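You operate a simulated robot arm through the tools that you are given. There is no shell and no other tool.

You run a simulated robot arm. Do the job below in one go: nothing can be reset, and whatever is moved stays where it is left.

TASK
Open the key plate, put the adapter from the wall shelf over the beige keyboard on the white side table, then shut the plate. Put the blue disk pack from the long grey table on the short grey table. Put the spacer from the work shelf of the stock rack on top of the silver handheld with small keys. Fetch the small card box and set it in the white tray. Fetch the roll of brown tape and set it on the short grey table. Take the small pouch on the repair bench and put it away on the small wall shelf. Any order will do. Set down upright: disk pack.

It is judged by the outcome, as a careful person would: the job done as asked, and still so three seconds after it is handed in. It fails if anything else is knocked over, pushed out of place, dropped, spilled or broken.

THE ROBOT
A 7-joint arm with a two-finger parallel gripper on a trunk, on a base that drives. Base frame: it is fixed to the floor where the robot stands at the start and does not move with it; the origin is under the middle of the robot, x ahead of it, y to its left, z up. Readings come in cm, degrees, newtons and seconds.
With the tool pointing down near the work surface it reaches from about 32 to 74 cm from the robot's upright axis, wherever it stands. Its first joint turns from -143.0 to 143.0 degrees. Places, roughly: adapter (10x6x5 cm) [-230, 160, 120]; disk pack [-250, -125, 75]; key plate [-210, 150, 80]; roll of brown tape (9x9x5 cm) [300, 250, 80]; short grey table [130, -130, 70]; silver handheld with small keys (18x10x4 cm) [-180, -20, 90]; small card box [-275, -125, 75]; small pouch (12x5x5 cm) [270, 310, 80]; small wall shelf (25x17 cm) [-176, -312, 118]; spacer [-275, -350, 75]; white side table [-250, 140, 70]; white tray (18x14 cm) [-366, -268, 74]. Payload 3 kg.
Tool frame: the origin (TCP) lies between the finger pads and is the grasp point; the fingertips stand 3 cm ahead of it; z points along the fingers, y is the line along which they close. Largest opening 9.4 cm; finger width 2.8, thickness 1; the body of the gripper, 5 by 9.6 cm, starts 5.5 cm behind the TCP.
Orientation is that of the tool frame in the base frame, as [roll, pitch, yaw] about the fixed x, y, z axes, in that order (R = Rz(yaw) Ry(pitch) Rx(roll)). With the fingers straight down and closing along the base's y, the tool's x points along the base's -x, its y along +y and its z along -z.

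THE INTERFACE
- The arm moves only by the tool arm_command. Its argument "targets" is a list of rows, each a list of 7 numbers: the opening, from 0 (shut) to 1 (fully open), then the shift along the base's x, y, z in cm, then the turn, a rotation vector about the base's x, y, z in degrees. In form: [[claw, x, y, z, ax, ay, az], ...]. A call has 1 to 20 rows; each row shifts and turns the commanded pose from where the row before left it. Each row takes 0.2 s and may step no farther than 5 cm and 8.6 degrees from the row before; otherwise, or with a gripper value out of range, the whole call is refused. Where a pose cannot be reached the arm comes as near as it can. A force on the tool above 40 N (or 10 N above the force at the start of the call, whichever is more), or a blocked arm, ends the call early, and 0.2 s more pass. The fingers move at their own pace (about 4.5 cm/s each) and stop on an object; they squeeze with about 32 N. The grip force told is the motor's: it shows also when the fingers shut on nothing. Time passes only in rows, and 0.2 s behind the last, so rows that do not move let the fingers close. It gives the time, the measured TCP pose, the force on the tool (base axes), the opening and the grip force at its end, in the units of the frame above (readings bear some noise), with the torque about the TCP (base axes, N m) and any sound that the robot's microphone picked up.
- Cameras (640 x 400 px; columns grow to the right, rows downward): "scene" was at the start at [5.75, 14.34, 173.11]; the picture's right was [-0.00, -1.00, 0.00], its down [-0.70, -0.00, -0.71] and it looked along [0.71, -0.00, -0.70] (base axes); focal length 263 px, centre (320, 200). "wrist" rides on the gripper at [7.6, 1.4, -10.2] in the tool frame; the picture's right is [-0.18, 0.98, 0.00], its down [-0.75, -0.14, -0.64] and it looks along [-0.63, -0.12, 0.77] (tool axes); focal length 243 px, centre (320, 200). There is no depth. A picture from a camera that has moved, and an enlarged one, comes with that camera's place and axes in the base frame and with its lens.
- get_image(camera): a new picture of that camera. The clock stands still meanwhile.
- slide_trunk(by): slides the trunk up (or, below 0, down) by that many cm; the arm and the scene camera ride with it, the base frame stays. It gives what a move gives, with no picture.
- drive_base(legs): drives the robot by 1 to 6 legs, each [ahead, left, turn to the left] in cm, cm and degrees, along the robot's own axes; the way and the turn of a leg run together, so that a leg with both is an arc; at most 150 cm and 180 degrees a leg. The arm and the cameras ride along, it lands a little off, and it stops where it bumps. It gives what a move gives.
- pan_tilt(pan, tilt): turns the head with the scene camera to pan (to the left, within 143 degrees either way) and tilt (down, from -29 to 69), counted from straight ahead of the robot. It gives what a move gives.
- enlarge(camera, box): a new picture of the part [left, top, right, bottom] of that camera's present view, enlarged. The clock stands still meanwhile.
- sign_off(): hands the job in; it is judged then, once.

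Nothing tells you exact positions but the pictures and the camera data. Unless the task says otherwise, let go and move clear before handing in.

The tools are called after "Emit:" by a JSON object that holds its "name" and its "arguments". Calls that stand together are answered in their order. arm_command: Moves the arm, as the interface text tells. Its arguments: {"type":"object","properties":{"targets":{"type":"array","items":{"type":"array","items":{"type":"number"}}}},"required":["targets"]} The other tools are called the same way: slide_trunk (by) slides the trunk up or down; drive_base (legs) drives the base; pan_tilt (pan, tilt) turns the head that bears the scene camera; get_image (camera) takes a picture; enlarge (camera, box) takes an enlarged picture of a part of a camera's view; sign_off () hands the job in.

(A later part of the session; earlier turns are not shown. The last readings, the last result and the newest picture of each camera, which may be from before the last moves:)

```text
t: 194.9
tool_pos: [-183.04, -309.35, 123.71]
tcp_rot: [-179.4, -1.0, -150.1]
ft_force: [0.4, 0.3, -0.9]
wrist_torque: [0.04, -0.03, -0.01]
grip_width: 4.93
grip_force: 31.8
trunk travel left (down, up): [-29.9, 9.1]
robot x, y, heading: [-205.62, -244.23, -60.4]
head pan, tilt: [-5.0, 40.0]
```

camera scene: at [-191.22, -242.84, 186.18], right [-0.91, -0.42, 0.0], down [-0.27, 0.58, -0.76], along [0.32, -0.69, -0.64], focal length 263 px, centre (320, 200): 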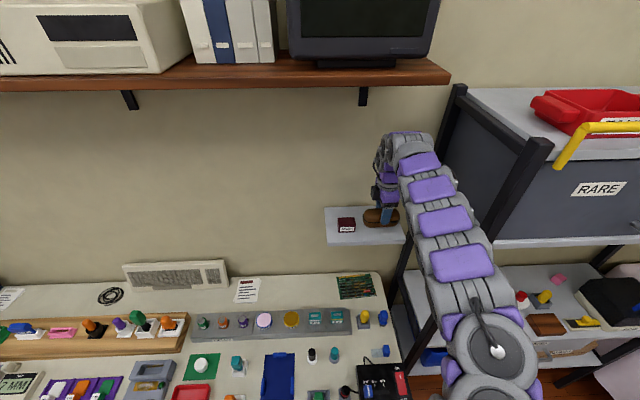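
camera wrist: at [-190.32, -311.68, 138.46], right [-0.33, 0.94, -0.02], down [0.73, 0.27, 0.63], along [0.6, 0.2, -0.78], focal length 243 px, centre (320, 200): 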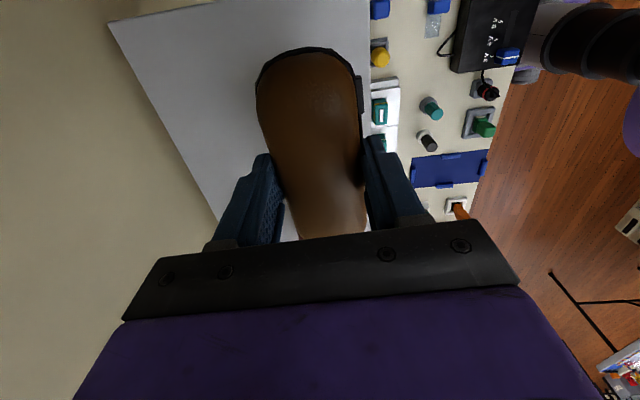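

Emit:
{"name": "arm_command", "arguments": {"targets": [[0, 0, 0, -0.4, 0, 0, 0], [0, 0, 0, 0, 0, 0, 0]]}}

Emit:
{"name": "arm_command", "arguments": {"targets": [[0, 0, 0, -0.4, 0, 0, 0], [0, 0, 0, 0, 0, 0, 0]]}}

Emit:
{"name": "arm_command", "arguments": {"targets": [[0, 0, 0, -0.4, 0, 0, 0], [0, 0, 0, 0, 0, 0, 0]]}}

Emit:
{"name": "enlarge", "arguments": {"camera": "scene", "box": [304, 170, 432, 250]}}

```text
t: 195.5
tool_pos: [-183.14, -309.42, 123.41]
tcp_rot: [-179.3, -1.2, -150.2]
ft_force: [0.2, -0.7, 0.5]
wrist_torque: [0.0, 0.1, -0.03]
grip_width: 4.93
grip_force: 31.6
trunk travel left (down, up): [-29.9, 9.1]
robot x, y, heading: [-205.82, -244.13, -59.8]
head pan, tilt: [-5.0, 40.0]
```

```text
t: 196.1
tool_pos: [-183.12, -309.42, 123.1]
tcp_rot: [-178.9, -1.2, -150.1]
ft_force: [2.4, -4.5, 26.1]
wrist_torque: [-0.01, -0.02, 0.12]
grip_width: 4.97
grip_force: 32.1
trunk travel left (down, up): [-29.9, 9.1]
robot x, y, heading: [-205.33, -244.38, -60.0]
head pan, tilt: [-5.0, 40.0]
```

```text
t: 196.7
tool_pos: [-183.17, -309.37, 122.58]
tcp_rot: [-179.3, -1.1, -150.0]
ft_force: [0.3, -1.8, 21.8]
wrist_torque: [0.04, 0.07, 0.06]
grip_width: 4.91
grip_force: 31.8
trunk travel left (down, up): [-29.9, 9.1]
robot x, y, heading: [-205.78, -244.34, -60.2]
head pan, tilt: [-5.0, 40.0]
```

```text
5.00 times, centred on (368, 210) of scene
camera zoom: at [-191.37, -242.44, 186.2], right [-0.91, -0.42, 0.0], down [-0.27, 0.58, -0.77], along [0.32, -0.69, -0.64], focal length 1317 px, centre (80, 150)
```

zoom: 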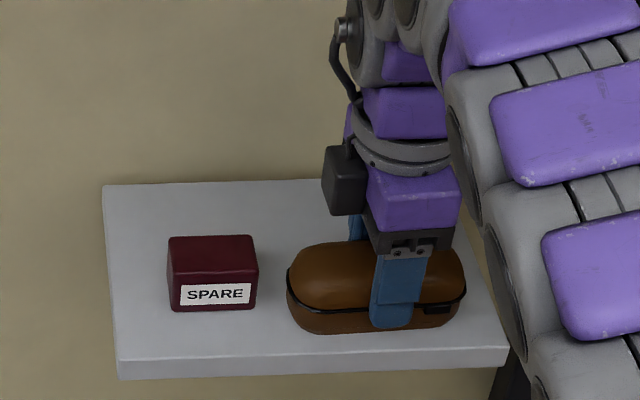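

Pouch is resting on the shelf. Opening and rising straight up, then checking.

Emit:
{"name": "arm_command", "arguments": {"targets": [[0.65, 0, 0, 0.2, 0, 0, 0], [0.75, 0, 0, 0, 0, 0, 0], [0.75, 0, 0, 0, 0, 0, 0]]}}

Emit:
{"name": "arm_command", "arguments": {"targets": [[0.75, 0, 0, 1.5, 0, 0, 0], [0.75, 0, 0, 2, 0, 0, 0], [0.75, 0, 0, 2, 0, 0, 0], [0.75, 0, 0, 3, 0, 0, 0], [0.75, -1.5, 3, 1, 0, 0, 0], [0.75, -1.5, 3, 1, 0, 0, 0], [0.75, -1.5, 3, 0, 0, 0, 0]]}}

Emit:
{"name": "enlarge", "arguments": {"camera": "scene", "box": [304, 170, 432, 250]}}

Emit:
{"name": "get_image", "arguments": {"camera": "wrist"}}

```text
t: 197.5
tool_pos: [-183.07, -309.41, 122.69]
tcp_rot: [-179.3, -1.1, -150.1]
ft_force: [0.8, -0.3, 0.4]
wrist_torque: [0.06, 0.01, -0.01]
grip_width: 7.06
grip_force: 0.0
trunk travel left (down, up): [-29.9, 9.1]
robot x, y, heading: [-205.51, -243.99, -60.0]
head pan, tilt: [-5.0, 40.0]
```

```text
t: 199.1
tool_pos: [-187.5, -299.92, 133.01]
tcp_rot: [-179.1, -1.4, -150.1]
ft_force: [0.1, 0.4, 0.2]
wrist_torque: [0.0, 0.06, 0.01]
grip_width: 7.04
grip_force: 0.0
trunk travel left (down, up): [-29.9, 9.1]
robot x, y, heading: [-205.74, -244.57, -59.9]
head pan, tilt: [-5.0, 40.0]
```

```text
5.00 times, centred on (368, 210) of scene
camera zoom: at [-191.1, -242.33, 186.17], right [-0.91, -0.42, 0.0], down [-0.27, 0.58, -0.77], along [0.32, -0.69, -0.64], focal length 1317 px, centre (80, 150)
```

zoom: 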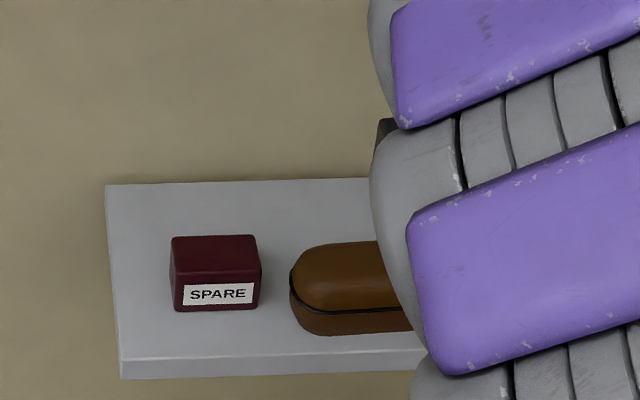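

```text
taken
camera wrist: at [-194.55, -302.18, 143.58], right [-0.33, 0.94, -0.02], down [0.73, 0.27, 0.63], along [0.6, 0.19, -0.78], focal length 243 px, centre (320, 200)
```

wrist: 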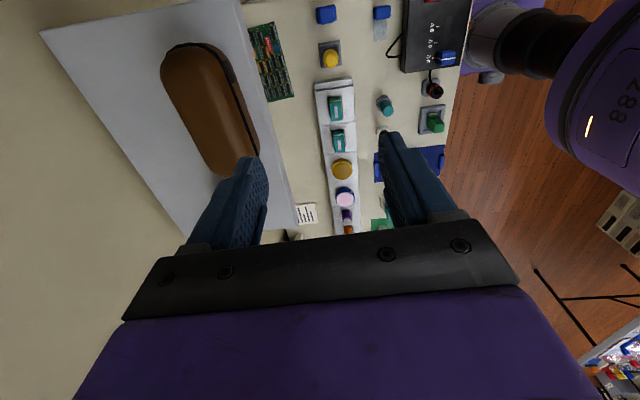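

Pouch is safely placed on the small shelf. Retracting the arm, lowering the trunk, and backing off toward the rack to find the spacer.

Emit:
{"name": "arm_command", "arguments": {"targets": [[1, -2, 3.5, 0, 0, 0, 0], [1, -2, 3.5, 0, 0, 0, 0], [1, -2, 3.5, 0, 0, 0, 0], [1, -2, 3.5, 0, 0, 0, 0]]}}

Emit:
{"name": "drive_base", "arguments": {"legs": [[-35, 0, 0], [0, -70, 0]]}}

Emit:
{"name": "slide_trunk", "arguments": {"by": -15}}

Emit:
{"name": "pan_tilt", "arguments": {"pan": -10, "tilt": 35}}

Emit:
{"name": "get_image", "arguments": {"camera": "scene"}}

Emit:
{"name": "pan_tilt", "arguments": {"pan": -70, "tilt": 30}}

Emit:
{"name": "get_image", "arguments": {"camera": "scene"}}

```text
t: 200.1
tool_pos: [-195.59, -286.09, 133.3]
tcp_rot: [-179.1, -1.3, -150.0]
ft_force: [-0.3, -0.6, -0.1]
wrist_torque: [-0.02, 0.02, 0.0]
grip_width: 9.4
grip_force: 0.1
trunk travel left (down, up): [-29.9, 9.1]
robot x, y, heading: [-205.67, -244.26, -60.1]
head pan, tilt: [-5.0, 40.0]
```

```text
t: 205.7
tool_pos: [-272.82, -290.86, 133.27]
tcp_rot: [-179.3, -1.5, -150.7]
ft_force: [0.6, -0.6, 0.5]
wrist_torque: [-0.01, -0.04, -0.03]
grip_width: 9.39
grip_force: 0.1
trunk travel left (down, up): [-29.9, 9.1]
robot x, y, heading: [-283.38, -249.31, -60.7]
head pan, tilt: [-5.0, 40.0]
```

```text
t: 207.5
tool_pos: [-273.53, -291.12, 118.34]
tcp_rot: [-179.3, -1.3, -150.7]
ft_force: [-0.4, -0.2, 0.0]
wrist_torque: [0.0, 0.01, 0.01]
grip_width: 9.4
grip_force: 0.0
trunk travel left (down, up): [-14.9, 24.1]
robot x, y, heading: [-283.25, -249.05, -60.7]
head pan, tilt: [-5.0, 40.0]
```

```text
t: 208.2
tool_pos: [-273.73, -291.16, 118.1]
tcp_rot: [-179.4, -1.2, -150.8]
ft_force: [0.3, 0.3, -0.3]
wrist_torque: [-0.01, 0.03, -0.02]
grip_width: 9.43
grip_force: 0.2
trunk travel left (down, up): [-14.9, 24.1]
robot x, y, heading: [-283.08, -249.37, -60.7]
head pan, tilt: [-10.0, 35.0]
```

```text
taken
camera scene: at [-269.32, -248.19, 171.93], right [-0.94, -0.33, 0.0], down [-0.19, 0.54, -0.82], along [0.27, -0.77, -0.58], focal length 263 px, centre (320, 200)
```

scene: 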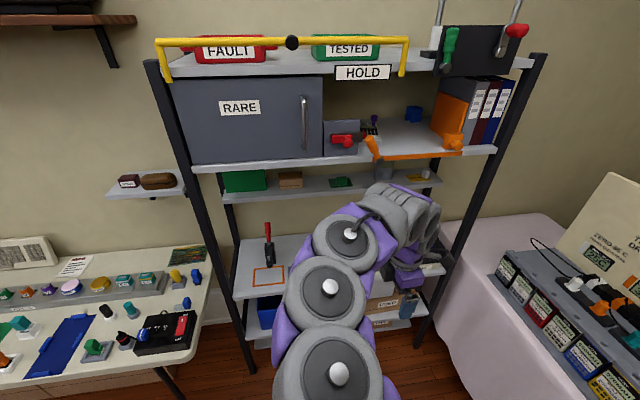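

```text
t: 209.4
tool_pos: [-273.6, -291.24, 118.29]
tcp_rot: [-179.4, -1.2, -150.7]
ft_force: [0.6, 0.2, -0.5]
wrist_torque: [-0.01, -0.02, -0.01]
grip_width: 9.43
grip_force: 0.0
trunk travel left (down, up): [-14.9, 24.1]
robot x, y, heading: [-283.29, -249.52, -60.4]
head pan, tilt: [-70.0, 30.0]
```

```text
taken
camera scene: at [-278.08, -246.72, 172.72], right [-0.76, 0.65, 0.0], down [0.32, 0.38, -0.87], along [-0.56, -0.66, -0.5], focal length 263 px, centre (320, 200)
```

scene: 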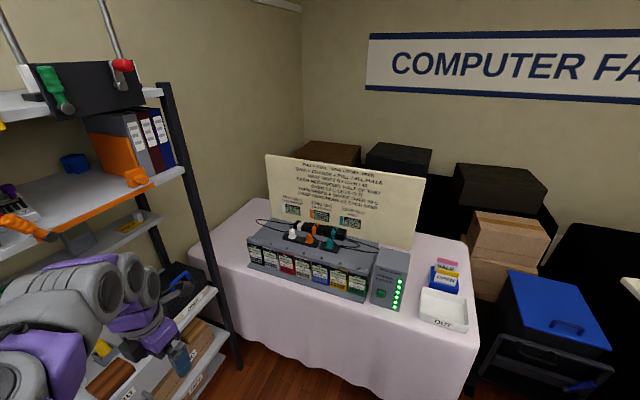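

I see the rack and, to its right, the covered table with the white "OUT" tray. The arm hides the work shelf's right part; I'll swing the arm left to inspect.

Emit:
{"name": "arm_command", "arguments": {"targets": [[1, 4.3, 2.4, 0, 0, 0, 0], [1, 4.3, 2.4, 0, 0, 0, 0], [1, 4.3, 2.4, 0, 0, 0, 0], [1, 4.3, 2.4, 0, 0, 0, 0], [1, 4.3, 2.4, 0, 0, 0, 0], [1, 4.3, 2.4, 0, 0, 0, 0], [1, 4.3, 2.4, 0, 0, 0, 0]]}}

Emit:
{"name": "pan_tilt", "arguments": {"pan": -20, "tilt": 40}}

Emit:
{"name": "get_image", "arguments": {"camera": "scene"}}

```text
t: 211.1
tool_pos: [-243.31, -274.4, 118.75]
tcp_rot: [-178.9, -1.4, -150.6]
ft_force: [-0.3, -0.4, -0.2]
wrist_torque: [0.01, 0.02, 0.03]
grip_width: 9.38
grip_force: 0.1
trunk travel left (down, up): [-14.9, 24.1]
robot x, y, heading: [-283.23, -249.14, -60.5]
head pan, tilt: [-70.0, 30.0]
```

```text
t: 212.2
tool_pos: [-243.48, -274.55, 118.5]
tcp_rot: [-179.3, -1.2, -150.8]
ft_force: [1.3, -0.4, 0.3]
wrist_torque: [-0.02, 0.0, 0.02]
grip_width: 9.41
grip_force: 0.1
trunk travel left (down, up): [-14.9, 24.1]
robot x, y, heading: [-283.16, -249.29, -60.6]
head pan, tilt: [-20.0, 40.0]
```

```text
taken
camera scene: at [-270.61, -248.08, 171.16], right [-0.99, -0.16, 0.0], down [-0.11, 0.63, -0.77], along [0.12, -0.76, -0.64], focal length 263 px, centre (320, 200)
```

scene: 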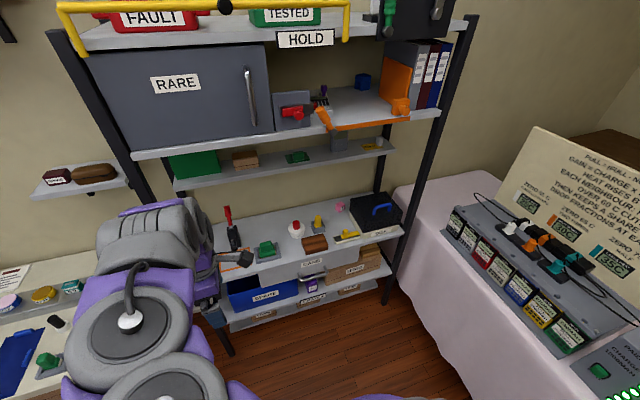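

Emit:
{"name": "enlarge", "arguments": {"camera": "scene", "box": [210, 170, 418, 300]}}

```text
3.08 times, centred on (314, 235) of scene
camera zoom: at [-270.61, -248.08, 171.16], right [-0.99, -0.16, 0.0], down [-0.11, 0.63, -0.77], along [0.12, -0.76, -0.64], focal length 810 px, centre (338, 92)
```

zoom: 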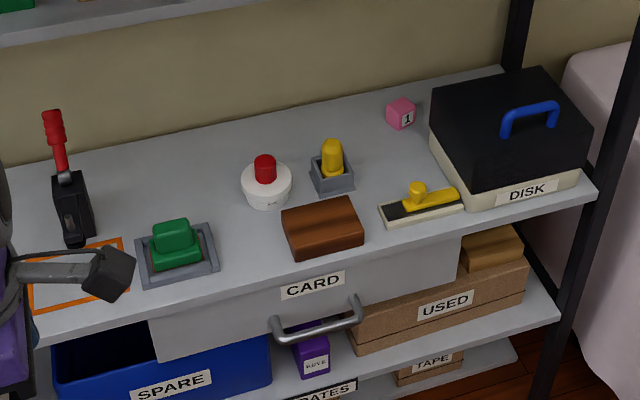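

Emit:
{"name": "enlarge", "arguments": {"camera": "scene", "box": [290, 190, 370, 240]}}

Emit:
{"name": "enlarge", "arguments": {"camera": "scene", "box": [330, 185, 410, 235]}}

Emit:
{"name": "enlarge", "arguments": {"camera": "scene", "box": [160, 130, 400, 200]}}

```text
8.00 times, centred on (330, 215) of scene
camera zoom: at [-270.61, -248.08, 171.16], right [-0.99, -0.16, 0.0], down [-0.11, 0.63, -0.77], along [0.12, -0.76, -0.64], focal length 2107 px, centre (240, 80)
```

zoom: 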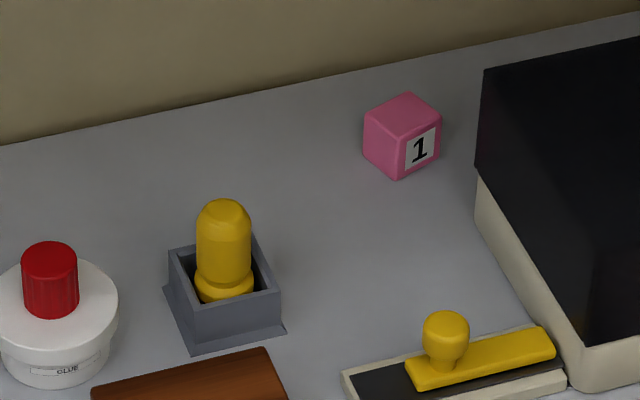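

```text
8.00 times, centred on (370, 210) of scene
camera zoom: at [-270.61, -248.08, 171.16], right [-0.99, -0.16, 0.0], down [-0.11, 0.63, -0.77], along [0.12, -0.76, -0.64], focal length 2107 px, centre (-80, 120)
```

zoom: 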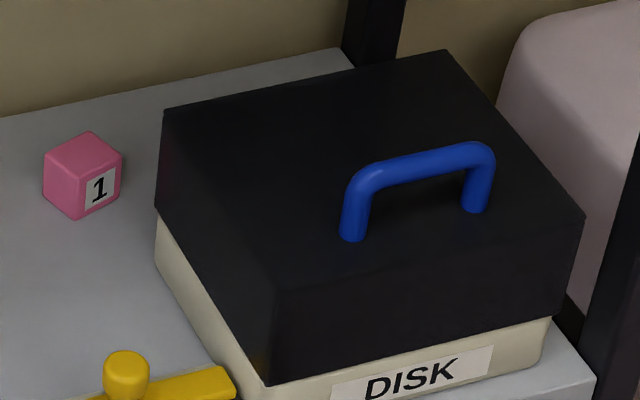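

```text
2.67 times, centred on (280, 165) of scene
camera zoom: at [-270.61, -248.08, 171.16], right [-0.99, -0.16, 0.0], down [-0.11, 0.63, -0.77], along [0.12, -0.76, -0.64], focal length 702 px, centre (427, 293)
```

zoom: 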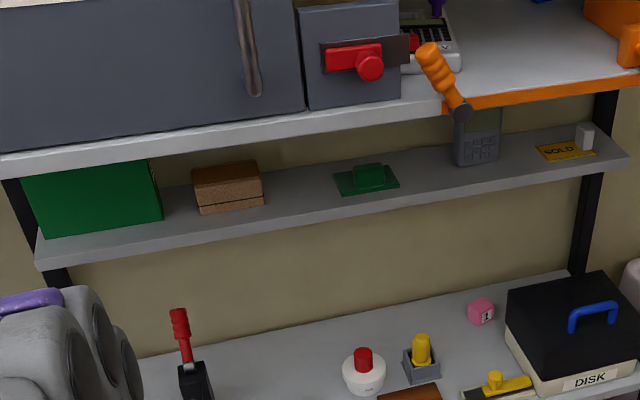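

The work shelf holds a small pink cube marked "1" at ≈[-265, -355.5] (matches the given spacer location), behind-left of the DISK box and under a shallow shelf. I'll prepare: sidestep right, lower the trunk, flip the wrist and tilt in free space first, then check the arm shape.

Emit:
{"name": "drive_base", "arguments": {"legs": [[0, -18, 0]]}}

Emit:
{"name": "slide_trunk", "arguments": {"by": -9}}

Emit:
{"name": "arm_command", "arguments": {"targets": [[0.8, 0, 0, 0, 0, 0, 8.5], [0.8, 0, 0, 0, 0, 0, 8.5], [0.8, 0, 0, 0, 0, 0, 8.5], [0.8, 0, 0, 0, 0, 0, 8.5], [0.8, 0, 0, 0, 0, 0, 8.5], [0.8, 0, 0, 0, 0, 0, 8.5], [0.8, 0, 0, 0, 0, 0, 8.5], [0.8, 0, 0, 0, 0, 0, 8.5], [0.8, 0, 0, 0, 0, 0, 8.5], [0.8, 0, 0, 0, 0, 0, 8.5], [0.8, 0, 0, 0, 0, 0, 8.5], [0.8, 0, 0, 0, 0, 0, 8.5]]}}

```text
t: 213.7
tool_pos: [-259.15, -283.29, 118.38]
tcp_rot: [-179.2, -1.4, -150.7]
ft_force: [-0.6, -0.5, 0.5]
wrist_torque: [0.03, -0.03, -0.05]
grip_width: 9.38
grip_force: 0.0
trunk travel left (down, up): [-14.9, 24.1]
robot x, y, heading: [-298.78, -258.28, -60.7]
head pan, tilt: [-20.0, 40.0]
```

```text
t: 215.0
tool_pos: [-259.88, -283.67, 109.64]
tcp_rot: [-179.2, -0.9, -150.8]
ft_force: [-0.7, -0.3, 0.7]
wrist_torque: [-0.02, 0.03, 0.02]
grip_width: 9.39
grip_force: 0.1
trunk travel left (down, up): [-5.9, 33.1]
robot x, y, heading: [-298.93, -258.01, -60.9]
head pan, tilt: [-20.0, 40.0]
```

```text
t: 217.6
tool_pos: [-259.91, -283.71, 109.48]
tcp_rot: [-179.2, -0.7, -48.8]
ft_force: [-1.1, 0.1, -0.4]
wrist_torque: [0.03, -0.02, -0.02]
grip_width: 7.55
grip_force: 0.0
trunk travel left (down, up): [-5.9, 33.1]
robot x, y, heading: [-298.61, -257.83, -60.9]
head pan, tilt: [-20.0, 40.0]
```

Emit:
{"name": "arm_command", "arguments": {"targets": [[0.8, -2.36, -3.93, -1.6, 0, 0, 0], [0.8, -2.36, -3.93, -1.6, 0, 0, 0], [0.8, -2.36, -3.93, -1.6, 0, 0, 0], [0.8, -2.36, -3.93, -1.6, 0, 0, 0], [0.8, -2.36, -3.93, -1.6, 0, 0, 0], [0.8, -2.36, -3.93, -1.6, 0, 0, 0], [0.8, -2.36, -3.93, -1.6, 0, 0, 0], [0.8, -2.36, -3.5, -1.6, 0, 0, 0], [0.8, 0, 0, 0, -6.26, -5.5, 0], [0.8, 0, 0, 0, -6.26, -5.5, 0], [0.8, 0, 0, 0, -6.26, -5.5, 0], [0.8, 0, 0, 0, 0, 0, 0]]}}

Emit:
{"name": "get_image", "arguments": {"camera": "scene"}}

Emit:
{"name": "get_image", "arguments": {"camera": "wrist"}}

```text
t: 220.2
tool_pos: [-279.13, -314.72, 96.68]
tcp_rot: [-179.1, -25.8, -48.8]
ft_force: [0.5, -0.1, 0.2]
wrist_torque: [0.01, -0.01, 0.0]
grip_width: 7.52
grip_force: 0.0
trunk travel left (down, up): [-5.9, 33.1]
robot x, y, heading: [-298.96, -258.13, -60.7]
head pan, tilt: [-20.0, 40.0]
```

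```text
taken
camera scene: at [-286.9, -257.38, 162.2], right [-0.99, -0.16, 0.0], down [-0.1, 0.64, -0.76], along [0.12, -0.75, -0.64], focal length 263 px, centre (320, 200)
```

scene: 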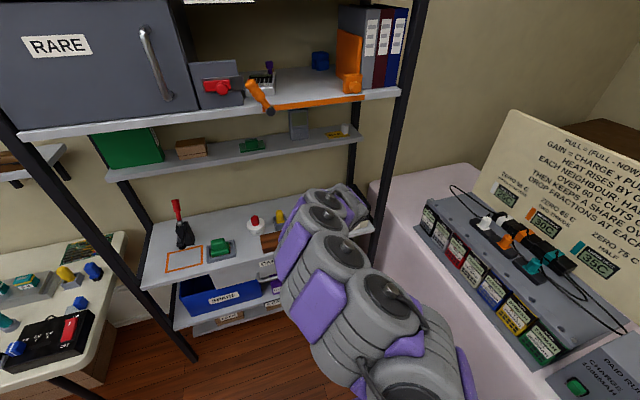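

```text
taken
camera wrist: at [-278.61, -317.54, 109.33], right [-0.84, -0.53, -0.09], down [-0.53, 0.81, 0.25], along [-0.06, 0.26, -0.96], focal length 243 px, centre (320, 200)
```

wrist: 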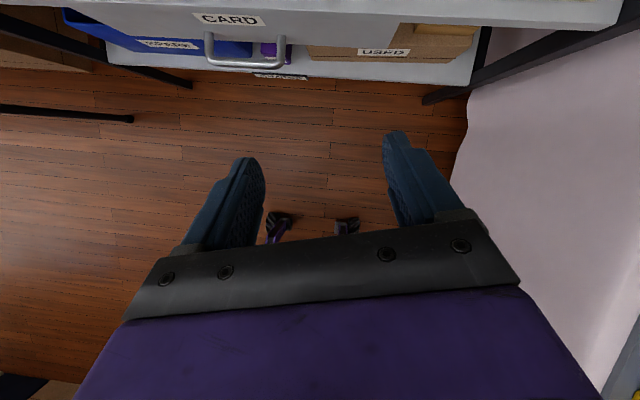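

The tilted pose keeps the wrist about 28 cm above the TCP – fine under the rack shelves. Retracting a bit, then driving closer to the rack.

Emit:
{"name": "arm_command", "arguments": {"targets": [[0.8, -1.96, 3.49, 0, 0, 0, 0], [0.8, -1.96, 3.49, 0, 0, 0, 0], [0.8, -1.96, 3.49, 0, 0, 0, 0]]}}

Emit:
{"name": "drive_base", "arguments": {"legs": [[35, -5, 0]]}}

Emit:
{"name": "pan_tilt", "arguments": {"pan": -10, "tilt": 50}}

Emit:
{"name": "get_image", "arguments": {"camera": "scene"}}

Emit:
{"name": "get_image", "arguments": {"camera": "wrist"}}

```text
t: 221.0
tool_pos: [-284.61, -304.02, 96.71]
tcp_rot: [-179.2, -25.9, -48.8]
ft_force: [-0.3, -0.6, 0.7]
wrist_torque: [0.0, -0.02, -0.03]
grip_width: 7.53
grip_force: 0.0
trunk travel left (down, up): [-5.9, 33.1]
robot x, y, heading: [-298.94, -257.82, -60.6]
head pan, tilt: [-20.0, 40.0]
```

```text
t: 223.3
tool_pos: [-271.68, -336.95, 96.69]
tcp_rot: [-179.3, -25.7, -48.6]
ft_force: [-0.3, 0.2, -0.3]
wrist_torque: [-0.02, 0.0, 0.03]
grip_width: 7.56
grip_force: 0.2
trunk travel left (down, up): [-5.9, 33.1]
robot x, y, heading: [-286.14, -291.07, -60.6]
head pan, tilt: [-20.0, 40.0]
```

```text
t: 224.0
tool_pos: [-271.79, -336.99, 96.68]
tcp_rot: [-179.2, -25.9, -48.7]
ft_force: [0.6, -1.1, -0.2]
wrist_torque: [0.02, -0.02, -0.01]
grip_width: 7.52
grip_force: 0.0
trunk travel left (down, up): [-5.9, 33.1]
robot x, y, heading: [-286.31, -291.01, -60.8]
head pan, tilt: [-10.0, 50.0]
```

```text
taken
camera scene: at [-272.6, -288.97, 160.76], right [-0.94, -0.33, 0.0], down [-0.26, 0.72, -0.64], along [0.21, -0.61, -0.77], focal length 263 px, centre (320, 200)
```

scene: 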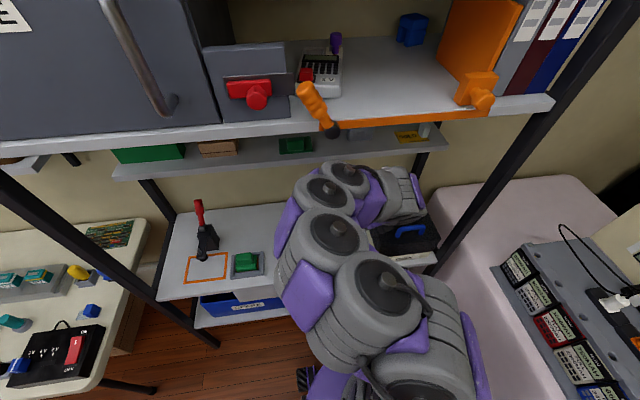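

```text
taken
camera wrist: at [-271.26, -339.67, 109.34], right [-0.84, -0.53, -0.09], down [-0.54, 0.81, 0.25], along [-0.06, 0.26, -0.96], focal length 243 px, centre (320, 200)
```

wrist: 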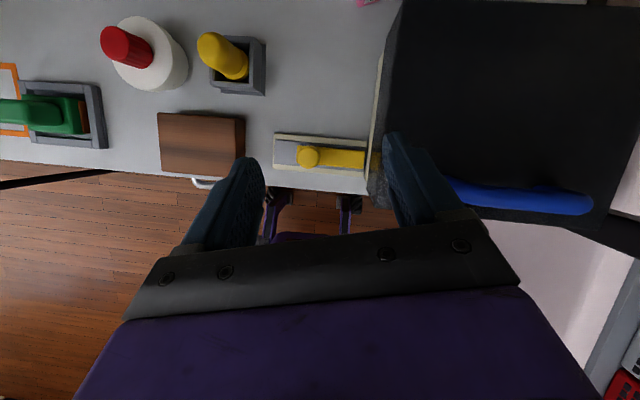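

Emit:
{"name": "arm_command", "arguments": {"targets": [[0.8, 1.1, -3, -1.5, 0, 0, 0], [0.8, 1.1, -3, -1.5, 0, 0, 0], [0.8, 1.1, -3, -1.5, 0, 0, 0], [0.8, 0, 0, 0, 0, 0, 0]]}}

Emit:
{"name": "get_image", "arguments": {"camera": "wrist"}}

Emit:
{"name": "get_image", "arguments": {"camera": "scene"}}

```text
t: 225.0
tool_pos: [-268.41, -345.85, 92.1]
tcp_rot: [-179.1, -25.9, -48.6]
ft_force: [0.5, -0.5, 0.2]
wrist_torque: [0.01, 0.0, 0.02]
grip_width: 7.51
grip_force: 0.1
trunk travel left (down, up): [-5.9, 33.1]
robot x, y, heading: [-286.28, -291.13, -60.6]
head pan, tilt: [-10.0, 50.0]
```

```text
taken
camera wrist: at [-267.86, -348.67, 104.73], right [-0.84, -0.53, -0.09], down [-0.54, 0.81, 0.25], along [-0.06, 0.26, -0.96], focal length 243 px, centre (320, 200)
```

wrist: 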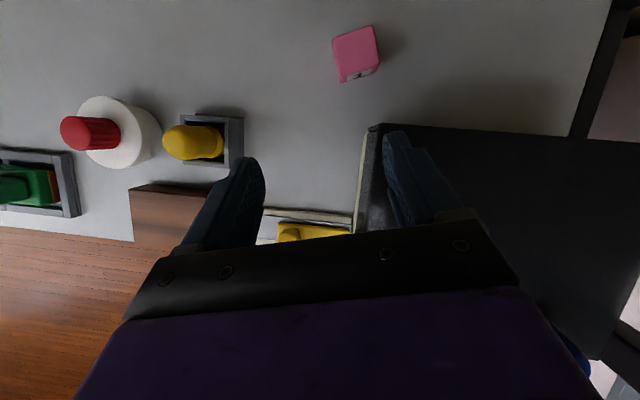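

```text
taken
camera scene: at [-272.63, -289.05, 160.77], right [-0.94, -0.33, 0.0], down [-0.26, 0.72, -0.64], along [0.21, -0.6, -0.77], focal length 263 px, centre (320, 200)
```

scene: 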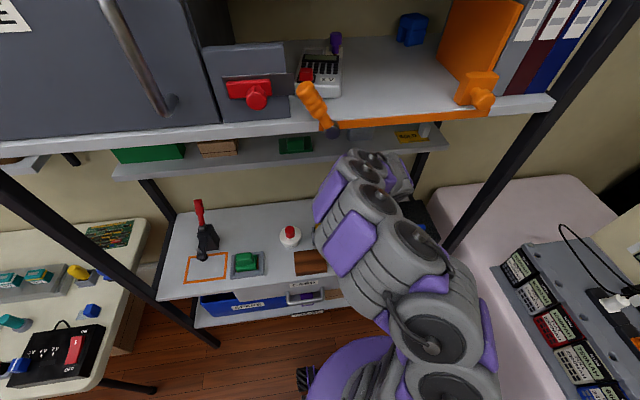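

Clear view: the pink cube (4 cm) is at ≈[-264.6, -356.0], well behind the DISK box's corner. Aligning yaw and moving to a pre-grasp point along the tool axis.

Emit:
{"name": "arm_command", "arguments": {"targets": [[0.8, 0.25, -3.65, -2.15, 0, 0, 7.5], [0.8, 0.25, -3.65, -2.15, 0, 0, 0], [0.8, 0, 0, 0, 0, 0, 0]]}}

Emit:
{"name": "get_image", "arguments": {"camera": "wrist"}}

```text
t: 225.8
tool_pos: [-268.08, -353.29, 87.92]
tcp_rot: [-179.2, -25.9, -41.1]
ft_force: [0.3, 0.1, 0.7]
wrist_torque: [-0.02, -0.02, 0.01]
grip_width: 7.48
grip_force: 0.0
trunk travel left (down, up): [-5.9, 33.1]
robot x, y, heading: [-286.18, -291.33, -61.1]
head pan, tilt: [-10.0, 50.0]
```

```text
taken
camera wrist: at [-267.21, -355.97, 100.48], right [-0.77, -0.64, -0.09], down [-0.64, 0.73, 0.25], along [-0.09, 0.25, -0.96], focal length 243 px, centre (320, 200)
```

wrist: 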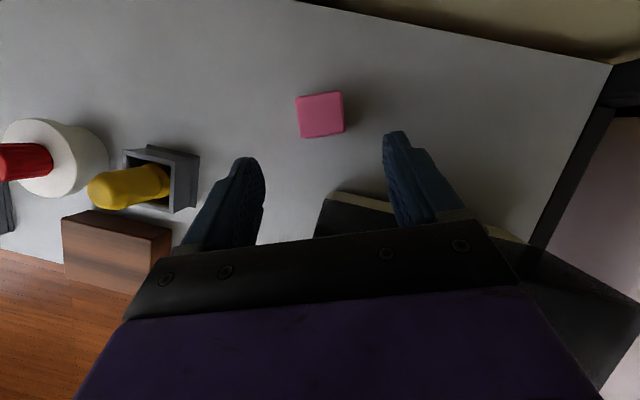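

Cube is aligned with the fingers. Advancing along the tool axis to grasp height, then closing.

Emit:
{"name": "arm_command", "arguments": {"targets": [[0.8, 0.93, -0.7, -2.28, 0, 0, 0], [0.8, 0.93, -0.7, -2.28, 0, 0, 0], [0.8, 0.93, -0.7, -2.28, 0, 0, 0], [0.8, 0.91, -0.7, -2.1, 0, 0, 0], [0.8, 0, 0, 0, 0, 0, 0]]}}

Emit:
{"name": "get_image", "arguments": {"camera": "wrist"}}

```text
t: 226.4
tool_pos: [-266.37, -354.89, 83.62]
tcp_rot: [-179.4, -26.1, -41.2]
ft_force: [-6.8, 3.8, 15.4]
wrist_torque: [0.5, 0.58, 0.06]
grip_width: 7.51
grip_force: 0.0
trunk travel left (down, up): [-5.9, 33.1]
robot x, y, heading: [-285.77, -291.08, -60.6]
head pan, tilt: [-10.0, 50.0]
stopped in row 3: the force on the tool passed its limit at 66 N (the readings are from after the stop); the commanded pose is now the measured one
```

```text
taken
camera wrist: at [-265.72, -357.49, 96.3], right [-0.77, -0.63, -0.09], down [-0.63, 0.73, 0.24], along [-0.09, 0.25, -0.97], focal length 243 px, centre (320, 200)
```

wrist: 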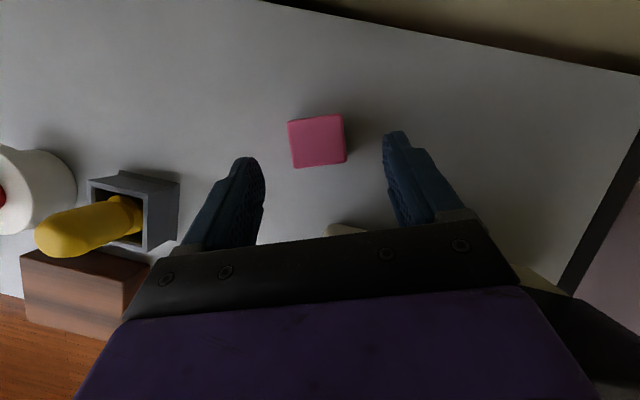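

Unexpected contact while descending. Looking closely from the scene camera before doing anything else.

Emit:
{"name": "enlarge", "arguments": {"camera": "scene", "box": [300, 120, 460, 220]}}

Emit:
{"name": "pan_tilt", "arguments": {"pan": -30, "tilt": 50}}

Emit:
{"name": "get_image", "arguments": {"camera": "scene"}}

```text
4.00 times, centred on (380, 170) of scene
camera zoom: at [-272.96, -288.95, 160.81], right [-0.94, -0.33, 0.0], down [-0.25, 0.72, -0.64], along [0.21, -0.61, -0.77], focal length 1054 px, centre (80, 320)
```

zoom: 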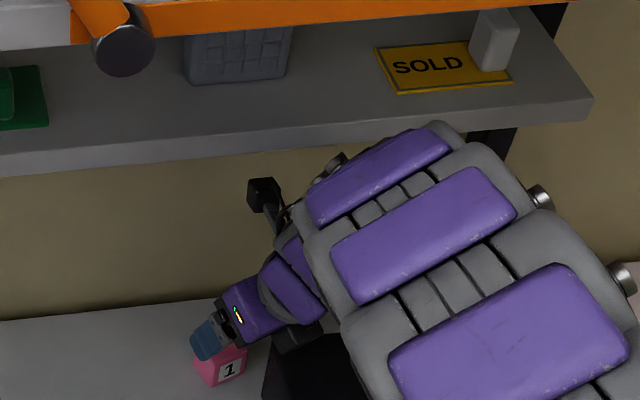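

```text
t: 227.3
tool_pos: [-266.56, -354.87, 83.67]
tcp_rot: [-179.4, -26.4, -41.3]
ft_force: [-11.3, -2.0, 23.6]
wrist_torque: [1.11, 0.87, 0.6]
grip_width: 7.55
grip_force: 0.0
trunk travel left (down, up): [-5.9, 33.1]
robot x, y, heading: [-286.31, -291.28, -60.6]
head pan, tilt: [-30.0, 50.0]
```

```text
taken
camera scene: at [-275.8, -289.42, 160.82], right [-1.0, 0.01, 0.0], down [0.01, 0.77, -0.64], along [0.0, -0.64, -0.77], focal length 263 px, centre (320, 200)
```

scene: 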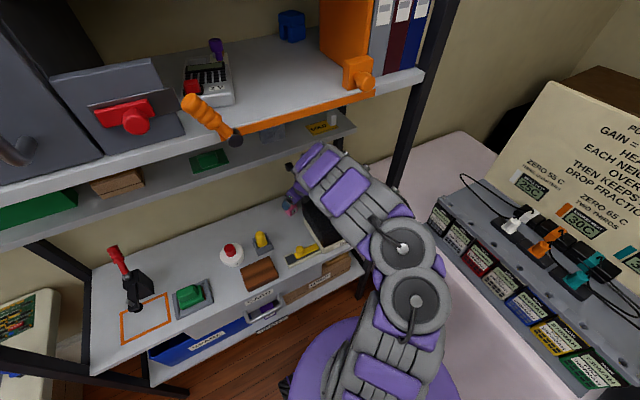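

Emit:
{"name": "enlarge", "arguments": {"camera": "scene", "box": [256, 150, 352, 210]}}

```text
6.67 times, centred on (304, 180) of scene
camera zoom: at [-275.8, -289.42, 160.82], right [-1.0, 0.01, 0.0], down [0.01, 0.77, -0.64], along [0.0, -0.64, -0.77], focal length 1756 px, centre (427, 333)
```

zoom: 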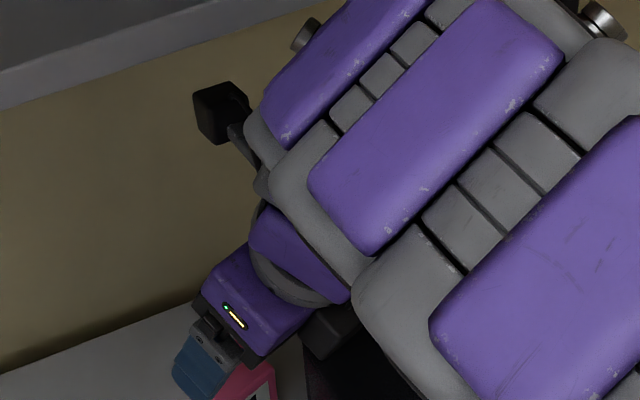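

The hand has a small module on the side opposite the camera that touched the DISK box corner. I'll back off along the tool axis, turn the approach straight-in (yaw −62°), and come down shifted ~1 cm left so it clears the box.

Emit:
{"name": "arm_command", "arguments": {"targets": [[0.88, -0.98, 0.86, 2.7, 0, 0, 0], [0.88, -0.98, 0.86, 2.7, 0, 0, 0], [0.88, 0, 0, 0, 0, 0, -7], [0.88, 0, 0, 0, 0, 0, -7], [0.88, 0, 0, 0, 0, 0, -7], [0.88, 1.6, 0.6, -1, 0, 0, 0], [0.88, 1.6, 0.6, -1, 0, 0, 0], [0.88, 0, 0, 0, 0, 0, 0]]}}

Emit:
{"name": "get_image", "arguments": {"camera": "wrist"}}

Emit:
{"name": "enlarge", "arguments": {"camera": "scene", "box": [240, 140, 400, 240]}}

```text
t: 229.1
tool_pos: [-265.02, -352.04, 87.0]
tcp_rot: [-179.3, -26.1, -62.2]
ft_force: [1.2, -0.4, -0.2]
wrist_torque: [-0.01, 0.01, 0.0]
grip_width: 8.25
grip_force: 0.0
trunk travel left (down, up): [-5.9, 33.1]
robot x, y, heading: [-286.36, -291.06, -60.6]
head pan, tilt: [-30.0, 50.0]
```

```text
taken
camera wrist: at [-265.24, -354.66, 99.57], right [-0.94, -0.32, -0.09], down [-0.33, 0.91, 0.25], along [0.01, 0.26, -0.96], focal length 243 px, centre (320, 200)
```

wrist: 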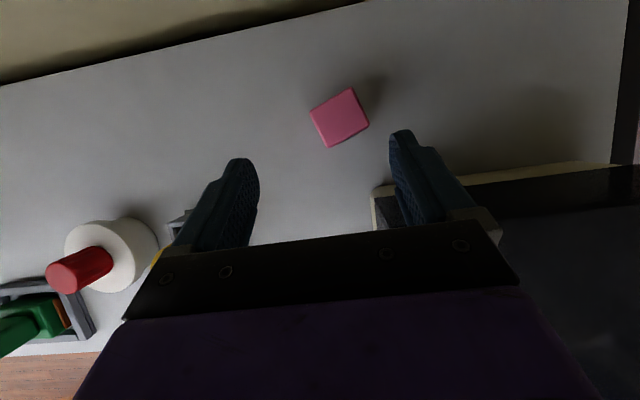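

```text
4.00 times, centred on (320, 190) of scene
camera zoom: at [-275.26, -289.61, 160.76], right [-1.0, 0.01, 0.0], down [0.01, 0.77, -0.64], along [-0.01, -0.64, -0.77], focal length 1054 px, centre (320, 240)
```

zoom: 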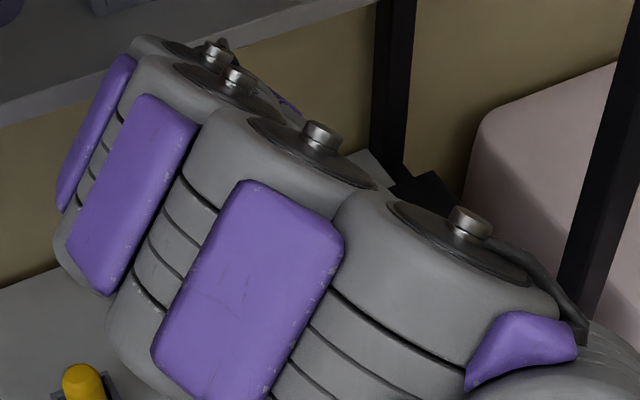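

Emit:
{"name": "arm_command", "arguments": {"targets": [[0.88, 0.38, -0.9, -2.05, 0, 0, 0], [0.88, 0.38, -0.9, -2.05, 0, 0, 0], [0.88, 0, 0, 0, 0, 0, 0]]}}

Emit:
{"name": "get_image", "arguments": {"camera": "wrist"}}

```text
t: 229.9
tool_pos: [-264.29, -353.66, 83.26]
tcp_rot: [-179.6, -26.5, -62.2]
ft_force: [2.2, -5.4, 26.9]
wrist_torque: [0.74, 1.7, 0.32]
grip_width: 8.25
grip_force: 0.1
trunk travel left (down, up): [-5.9, 33.1]
robot x, y, heading: [-286.12, -291.09, -60.6]
head pan, tilt: [-30.0, 50.0]
```

```text
taken
camera wrist: at [-264.57, -356.32, 95.84], right [-0.94, -0.32, -0.09], down [-0.33, 0.91, 0.24], along [0.01, 0.26, -0.97], focal length 243 px, centre (320, 200)
```

wrist: 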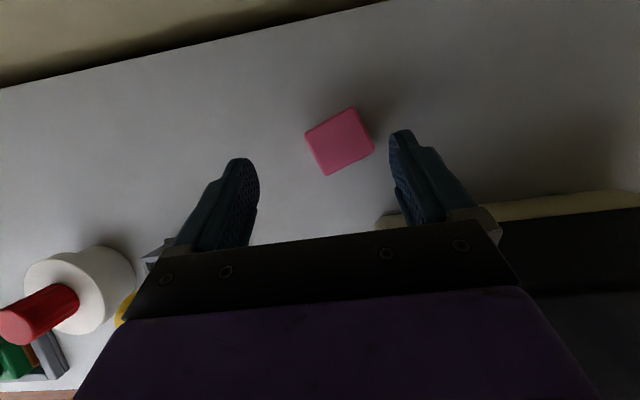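

The palm's corner touched the box lid (lid top is ≈87). Backing off, re-angling to yaw −52° with a wider opening, and approaching shifted ~1.8 cm left of the cube.

Emit:
{"name": "arm_command", "arguments": {"targets": [[1, -0.5, 0.95, 2.25, 0, 0, 0], [1, -0.5, 0.95, 2.25, 0, 0, 0], [1, 0, 0, 0, 0, 0, 5], [1, 0, 0, 0, 0, 0, 5], [1, 0, 0, 0, 0, 0, 0]]}}

Emit:
{"name": "get_image", "arguments": {"camera": "wrist"}}

```text
t: 231.1
tool_pos: [-265.18, -351.87, 87.28]
tcp_rot: [-179.3, -26.1, -52.1]
ft_force: [0.7, 0.1, 0.2]
wrist_torque: [0.0, -0.02, 0.01]
grip_width: 9.39
grip_force: 0.0
trunk travel left (down, up): [-5.9, 33.1]
robot x, y, heading: [-286.37, -290.96, -60.6]
head pan, tilt: [-30.0, 50.0]
```

```text
taken
camera wrist: at [-264.97, -354.55, 100.03], right [-0.87, -0.48, -0.09], down [-0.48, 0.84, 0.25], along [-0.04, 0.26, -0.96], focal length 243 px, centre (320, 200)
```

wrist: 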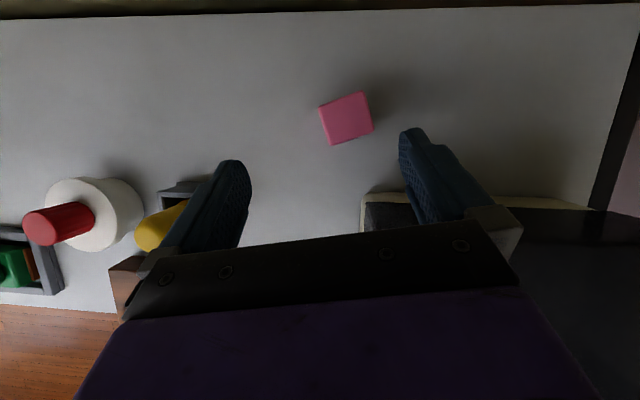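

Emit:
{"name": "arm_command", "arguments": {"targets": [[1, 0.08, -0.4, 0, 2.36, 1.85, 0], [1, 0.55, -0.7, -2.1, 0, 0, 0], [1, 0.55, -0.7, -2.1, 0, 0, 0], [1, 0, 0, 0, 0, 0, 0]]}}

Emit:
{"name": "get_image", "arguments": {"camera": "wrist"}}

```text
t: 232.1
tool_pos: [-263.99, -353.68, 83.04]
tcp_rot: [-179.2, -23.2, -52.3]
ft_force: [0.6, -0.2, -0.3]
wrist_torque: [-0.03, 0.0, 0.0]
grip_width: 9.4
grip_force: 0.0
trunk travel left (down, up): [-5.9, 33.1]
robot x, y, heading: [-286.19, -291.21, -60.5]
head pan, tilt: [-30.0, 50.0]
```

```text
taken
camera wrist: at [-263.37, -356.95, 95.63], right [-0.88, -0.47, -0.08], down [-0.47, 0.83, 0.3], along [-0.07, 0.3, -0.95], focal length 243 px, centre (320, 200)
```

wrist: 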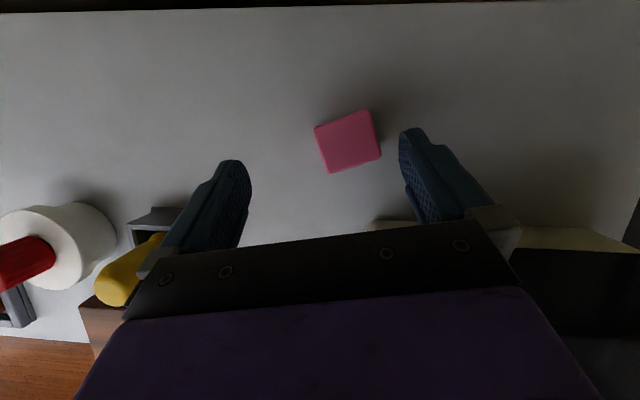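

Emit:
{"name": "arm_command", "arguments": {"targets": [[1, 0.37, -0.47, -1.41, 0, 0, 0], [1, 0.37, -0.47, -1.41, 0, 0, 0], [1, 0.37, -0.47, -1.3, 0, 0, 0], [1, 0, 0, 0, 0, 0, 0]]}}

Emit:
{"name": "get_image", "arguments": {"camera": "wrist"}}

```text
t: 233.1
tool_pos: [-262.84, -355.23, 78.91]
tcp_rot: [-179.2, -23.1, -52.3]
ft_force: [-1.2, -0.9, -0.1]
wrist_torque: [-0.02, 0.02, 0.0]
grip_width: 9.39
grip_force: 0.2
trunk travel left (down, up): [-5.9, 33.1]
robot x, y, heading: [-286.54, -291.08, -60.5]
head pan, tilt: [-30.0, 50.0]
```

```text
taken
camera wrist: at [-262.2, -358.42, 91.43], right [-0.88, -0.47, -0.08], down [-0.47, 0.83, 0.3], along [-0.07, 0.3, -0.95], focal length 243 px, centre (320, 200)
```

wrist: 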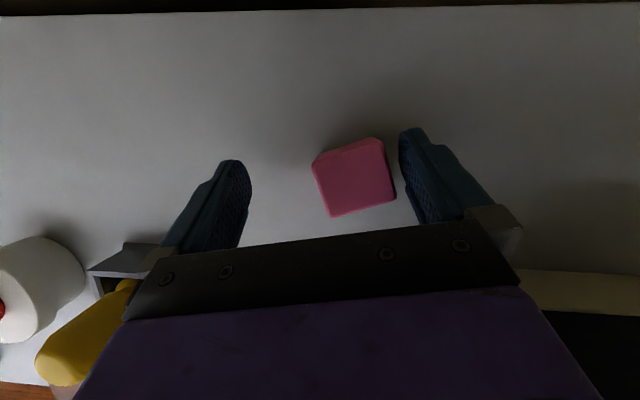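

Clear of the box, cube between the fingers. Closing.

Emit:
{"name": "arm_command", "arguments": {"targets": [[0.7, 0, 0, 0, 0, 0, 0], [0.4, 0, 0, 0, 0, 0, 0], [0, 0, 0, 0, 0, 0, 0], [0, 0, 0, 0, 0, 0, 0], [0, 0, 0, 0, 0, 0, 0]]}}

Emit:
{"name": "get_image", "arguments": {"camera": "wrist"}}

```text
t: 234.3
tool_pos: [-262.98, -355.26, 78.99]
tcp_rot: [-179.3, -23.1, -52.1]
ft_force: [0.3, -0.9, -0.5]
wrist_torque: [-0.02, -0.02, 0.03]
grip_width: 4.13
grip_force: 32.4
trunk travel left (down, up): [-5.9, 33.1]
robot x, y, heading: [-286.3, -291.56, -60.8]
head pan, tilt: [-30.0, 50.0]
```

```text
taken
camera wrist: at [-262.19, -358.43, 91.45], right [-0.88, -0.47, -0.08], down [-0.47, 0.83, 0.3], along [-0.07, 0.3, -0.95], focal length 243 px, centre (320, 200)
```

wrist: 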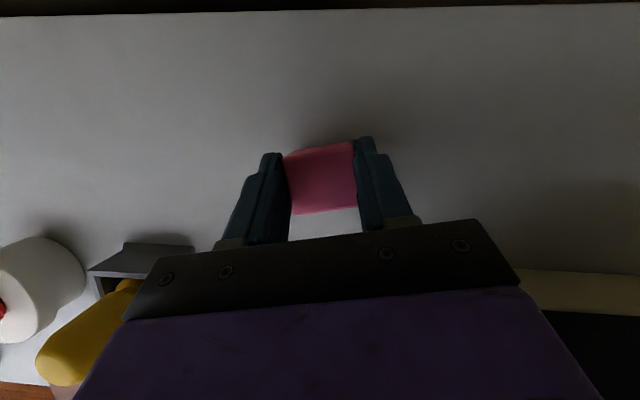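

Spacer gripped flush (4.1 cm). Backing out along the tool axis, then forward out of the rack.

Emit:
{"name": "arm_command", "arguments": {"targets": [[0, -0.5, 0.62, 1.84, 0, 0, 0], [0, -0.96, 1.23, 3.68, 0, 0, 0], [0, -0.7, 0.9, 2.8, 0, 0, 0], [0, -1.5, 3.5, 1.5, 0, 0, 0], [0, -1.8, 4, 1, 0, 0, 0], [0, -1.8, 4, 0.5, 0, 0, 0], [0, -1.8, 4, 0, 0, 0, 0]]}}

Emit:
{"name": "get_image", "arguments": {"camera": "wrist"}}

Emit:
{"name": "get_image", "arguments": {"camera": "scene"}}

```text
t: 235.9
tool_pos: [-272.26, -336.81, 90.31]
tcp_rot: [-179.5, -23.2, -52.2]
ft_force: [-0.4, 0.9, -0.4]
wrist_torque: [-0.03, 0.0, 0.01]
grip_width: 4.1
grip_force: 31.9
trunk travel left (down, up): [-5.9, 33.1]
robot x, y, heading: [-286.42, -291.47, -60.7]
head pan, tilt: [-30.0, 50.0]
```

```text
taken
camera wrist: at [-271.54, -340.05, 102.85], right [-0.88, -0.47, -0.08], down [-0.47, 0.83, 0.29], along [-0.07, 0.3, -0.95], focal length 243 px, centre (320, 200)
```

wrist: 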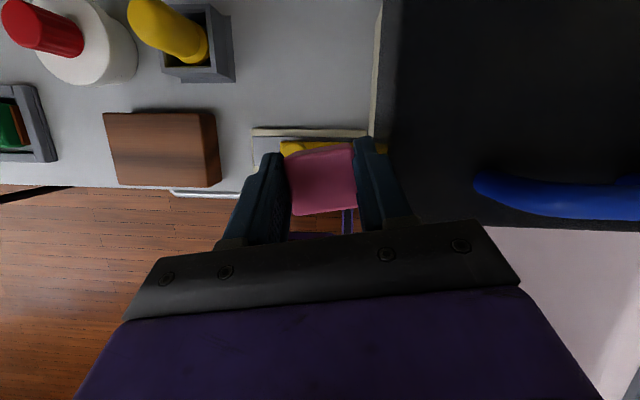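

```text
taken
camera scene: at [-275.19, -289.39, 160.76], right [-1.0, 0.01, 0.0], down [0.01, 0.77, -0.64], along [-0.01, -0.64, -0.77], focal length 263 px, centre (320, 200)
```

scene: 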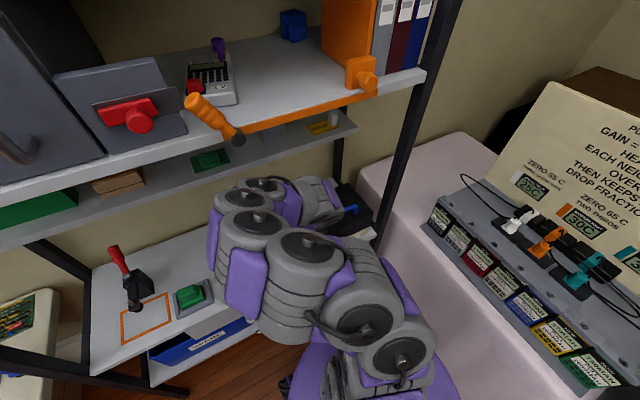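

Spacer is out of the rack region. Driving back and around the near end of the long grey table to its other side, where the silver handheld lies.

Emit:
{"name": "drive_base", "arguments": {"legs": [[-50, 0, 0]]}}

Emit:
{"name": "arm_command", "arguments": {"targets": [[0, -1, 2, 3, 3.15, 2.46, 0], [0, -1, 2, 3, 6.3, 4.92, 0], [0, -1, 2, 3, 6.3, 4.92, 0], [0, 0, 0, 2, 2.3, 1.8, 0]]}}

Emit:
{"name": "drive_base", "arguments": {"legs": [[0, 150, 0], [0, 140, 0], [0, 70, 0]]}}

```text
t: 238.8
tool_pos: [-297.07, -292.88, 90.42]
tcp_rot: [-179.4, -23.3, -52.2]
ft_force: [0.4, 0.3, -0.4]
wrist_torque: [-0.01, -0.03, -0.03]
grip_width: 4.12
grip_force: 31.5
trunk travel left (down, up): [-5.9, 33.1]
robot x, y, heading: [-311.21, -246.79, -60.9]
head pan, tilt: [-30.0, 50.0]
```

```text
t: 239.8
tool_pos: [-300.17, -286.62, 101.2]
tcp_rot: [-179.5, -0.2, -52.1]
ft_force: [0.8, 0.2, -0.7]
wrist_torque: [-0.04, -0.02, 0.0]
grip_width: 4.07
grip_force: 32.1
trunk travel left (down, up): [-5.9, 33.1]
robot x, y, heading: [-310.99, -246.62, -60.5]
head pan, tilt: [-30.0, 50.0]
```

```text
t: 257.3
tool_pos: [13.28, -110.39, 101.18]
tcp_rot: [-179.3, -0.3, -52.3]
ft_force: [-0.6, 0.0, 0.2]
wrist_torque: [0.04, -0.02, -0.03]
grip_width: 4.09
grip_force: 31.8
trunk travel left (down, up): [-5.9, 33.1]
robot x, y, heading: [2.72, -70.77, -61.2]
head pan, tilt: [-30.0, 50.0]
```

Emit:
{"name": "drive_base", "arguments": {"legs": [[-110, 3, 0], [-105, 3, 0]]}}

Emit:
{"name": "pan_tilt", "arguments": {"pan": -50, "tilt": 35}}

Emit:
{"name": "get_image", "arguments": {"camera": "scene"}}

Emit:
{"name": "pan_tilt", "arguments": {"pan": -100, "tilt": 25}}

Emit:
{"name": "get_image", "arguments": {"camera": "scene"}}

```text
t: 268.1
tool_pos: [-85.9, 83.16, 101.4]
tcp_rot: [-179.4, -0.3, -53.3]
ft_force: [0.6, -0.8, -1.1]
wrist_torque: [-0.03, 0.01, 0.02]
grip_width: 4.07
grip_force: 32.0
trunk travel left (down, up): [-5.9, 33.1]
robot x, y, heading: [-96.32, 122.95, -61.8]
head pan, tilt: [-30.0, 50.0]
```

```text
t: 268.9
tool_pos: [-86.05, 83.14, 101.22]
tcp_rot: [-179.3, -0.4, -53.3]
ft_force: [0.2, 0.1, -0.2]
wrist_torque: [-0.04, 0.0, 0.0]
grip_width: 4.12
grip_force: 31.9
trunk travel left (down, up): [-5.9, 33.1]
robot x, y, heading: [-96.18, 122.65, -61.6]
head pan, tilt: [-50.0, 35.0]
```

```text
taken
camera scene: at [-88.2, 123.83, 162.93], right [-0.93, 0.37, 0.0], down [0.21, 0.53, -0.82], along [-0.3, -0.76, -0.57], focal length 263 px, centre (320, 200)
```

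scene: 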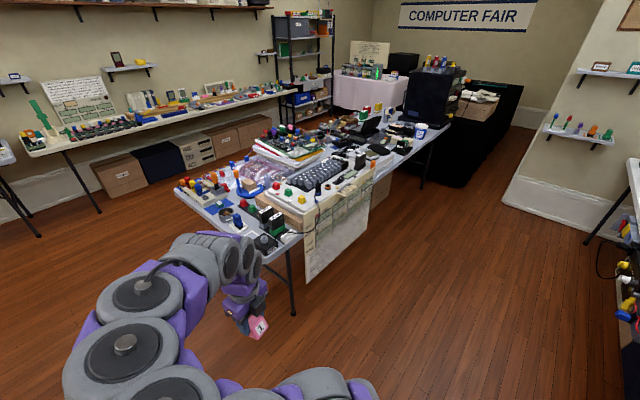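

```text
t: 270.1
tool_pos: [-85.92, 83.21, 101.31]
tcp_rot: [-179.4, -0.5, -53.4]
ft_force: [-0.4, 0.4, -0.2]
wrist_torque: [-0.02, 0.01, 0.01]
grip_width: 4.13
grip_force: 31.8
trunk travel left (down, up): [-5.9, 33.1]
robot x, y, heading: [-96.33, 122.65, -61.7]
head pan, tilt: [-100.0, 25.0]
```

```text
taken
camera scene: at [-93.7, 129.11, 164.53], right [-0.32, 0.95, 0.0], down [0.4, 0.13, -0.91], along [-0.86, -0.28, -0.42], focal length 263 px, centre (320, 200)
```

scene: 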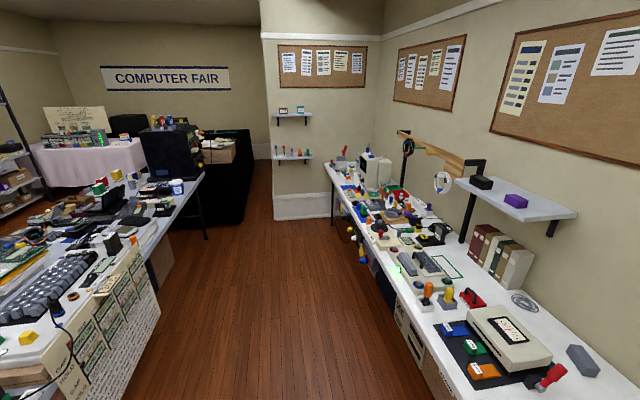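

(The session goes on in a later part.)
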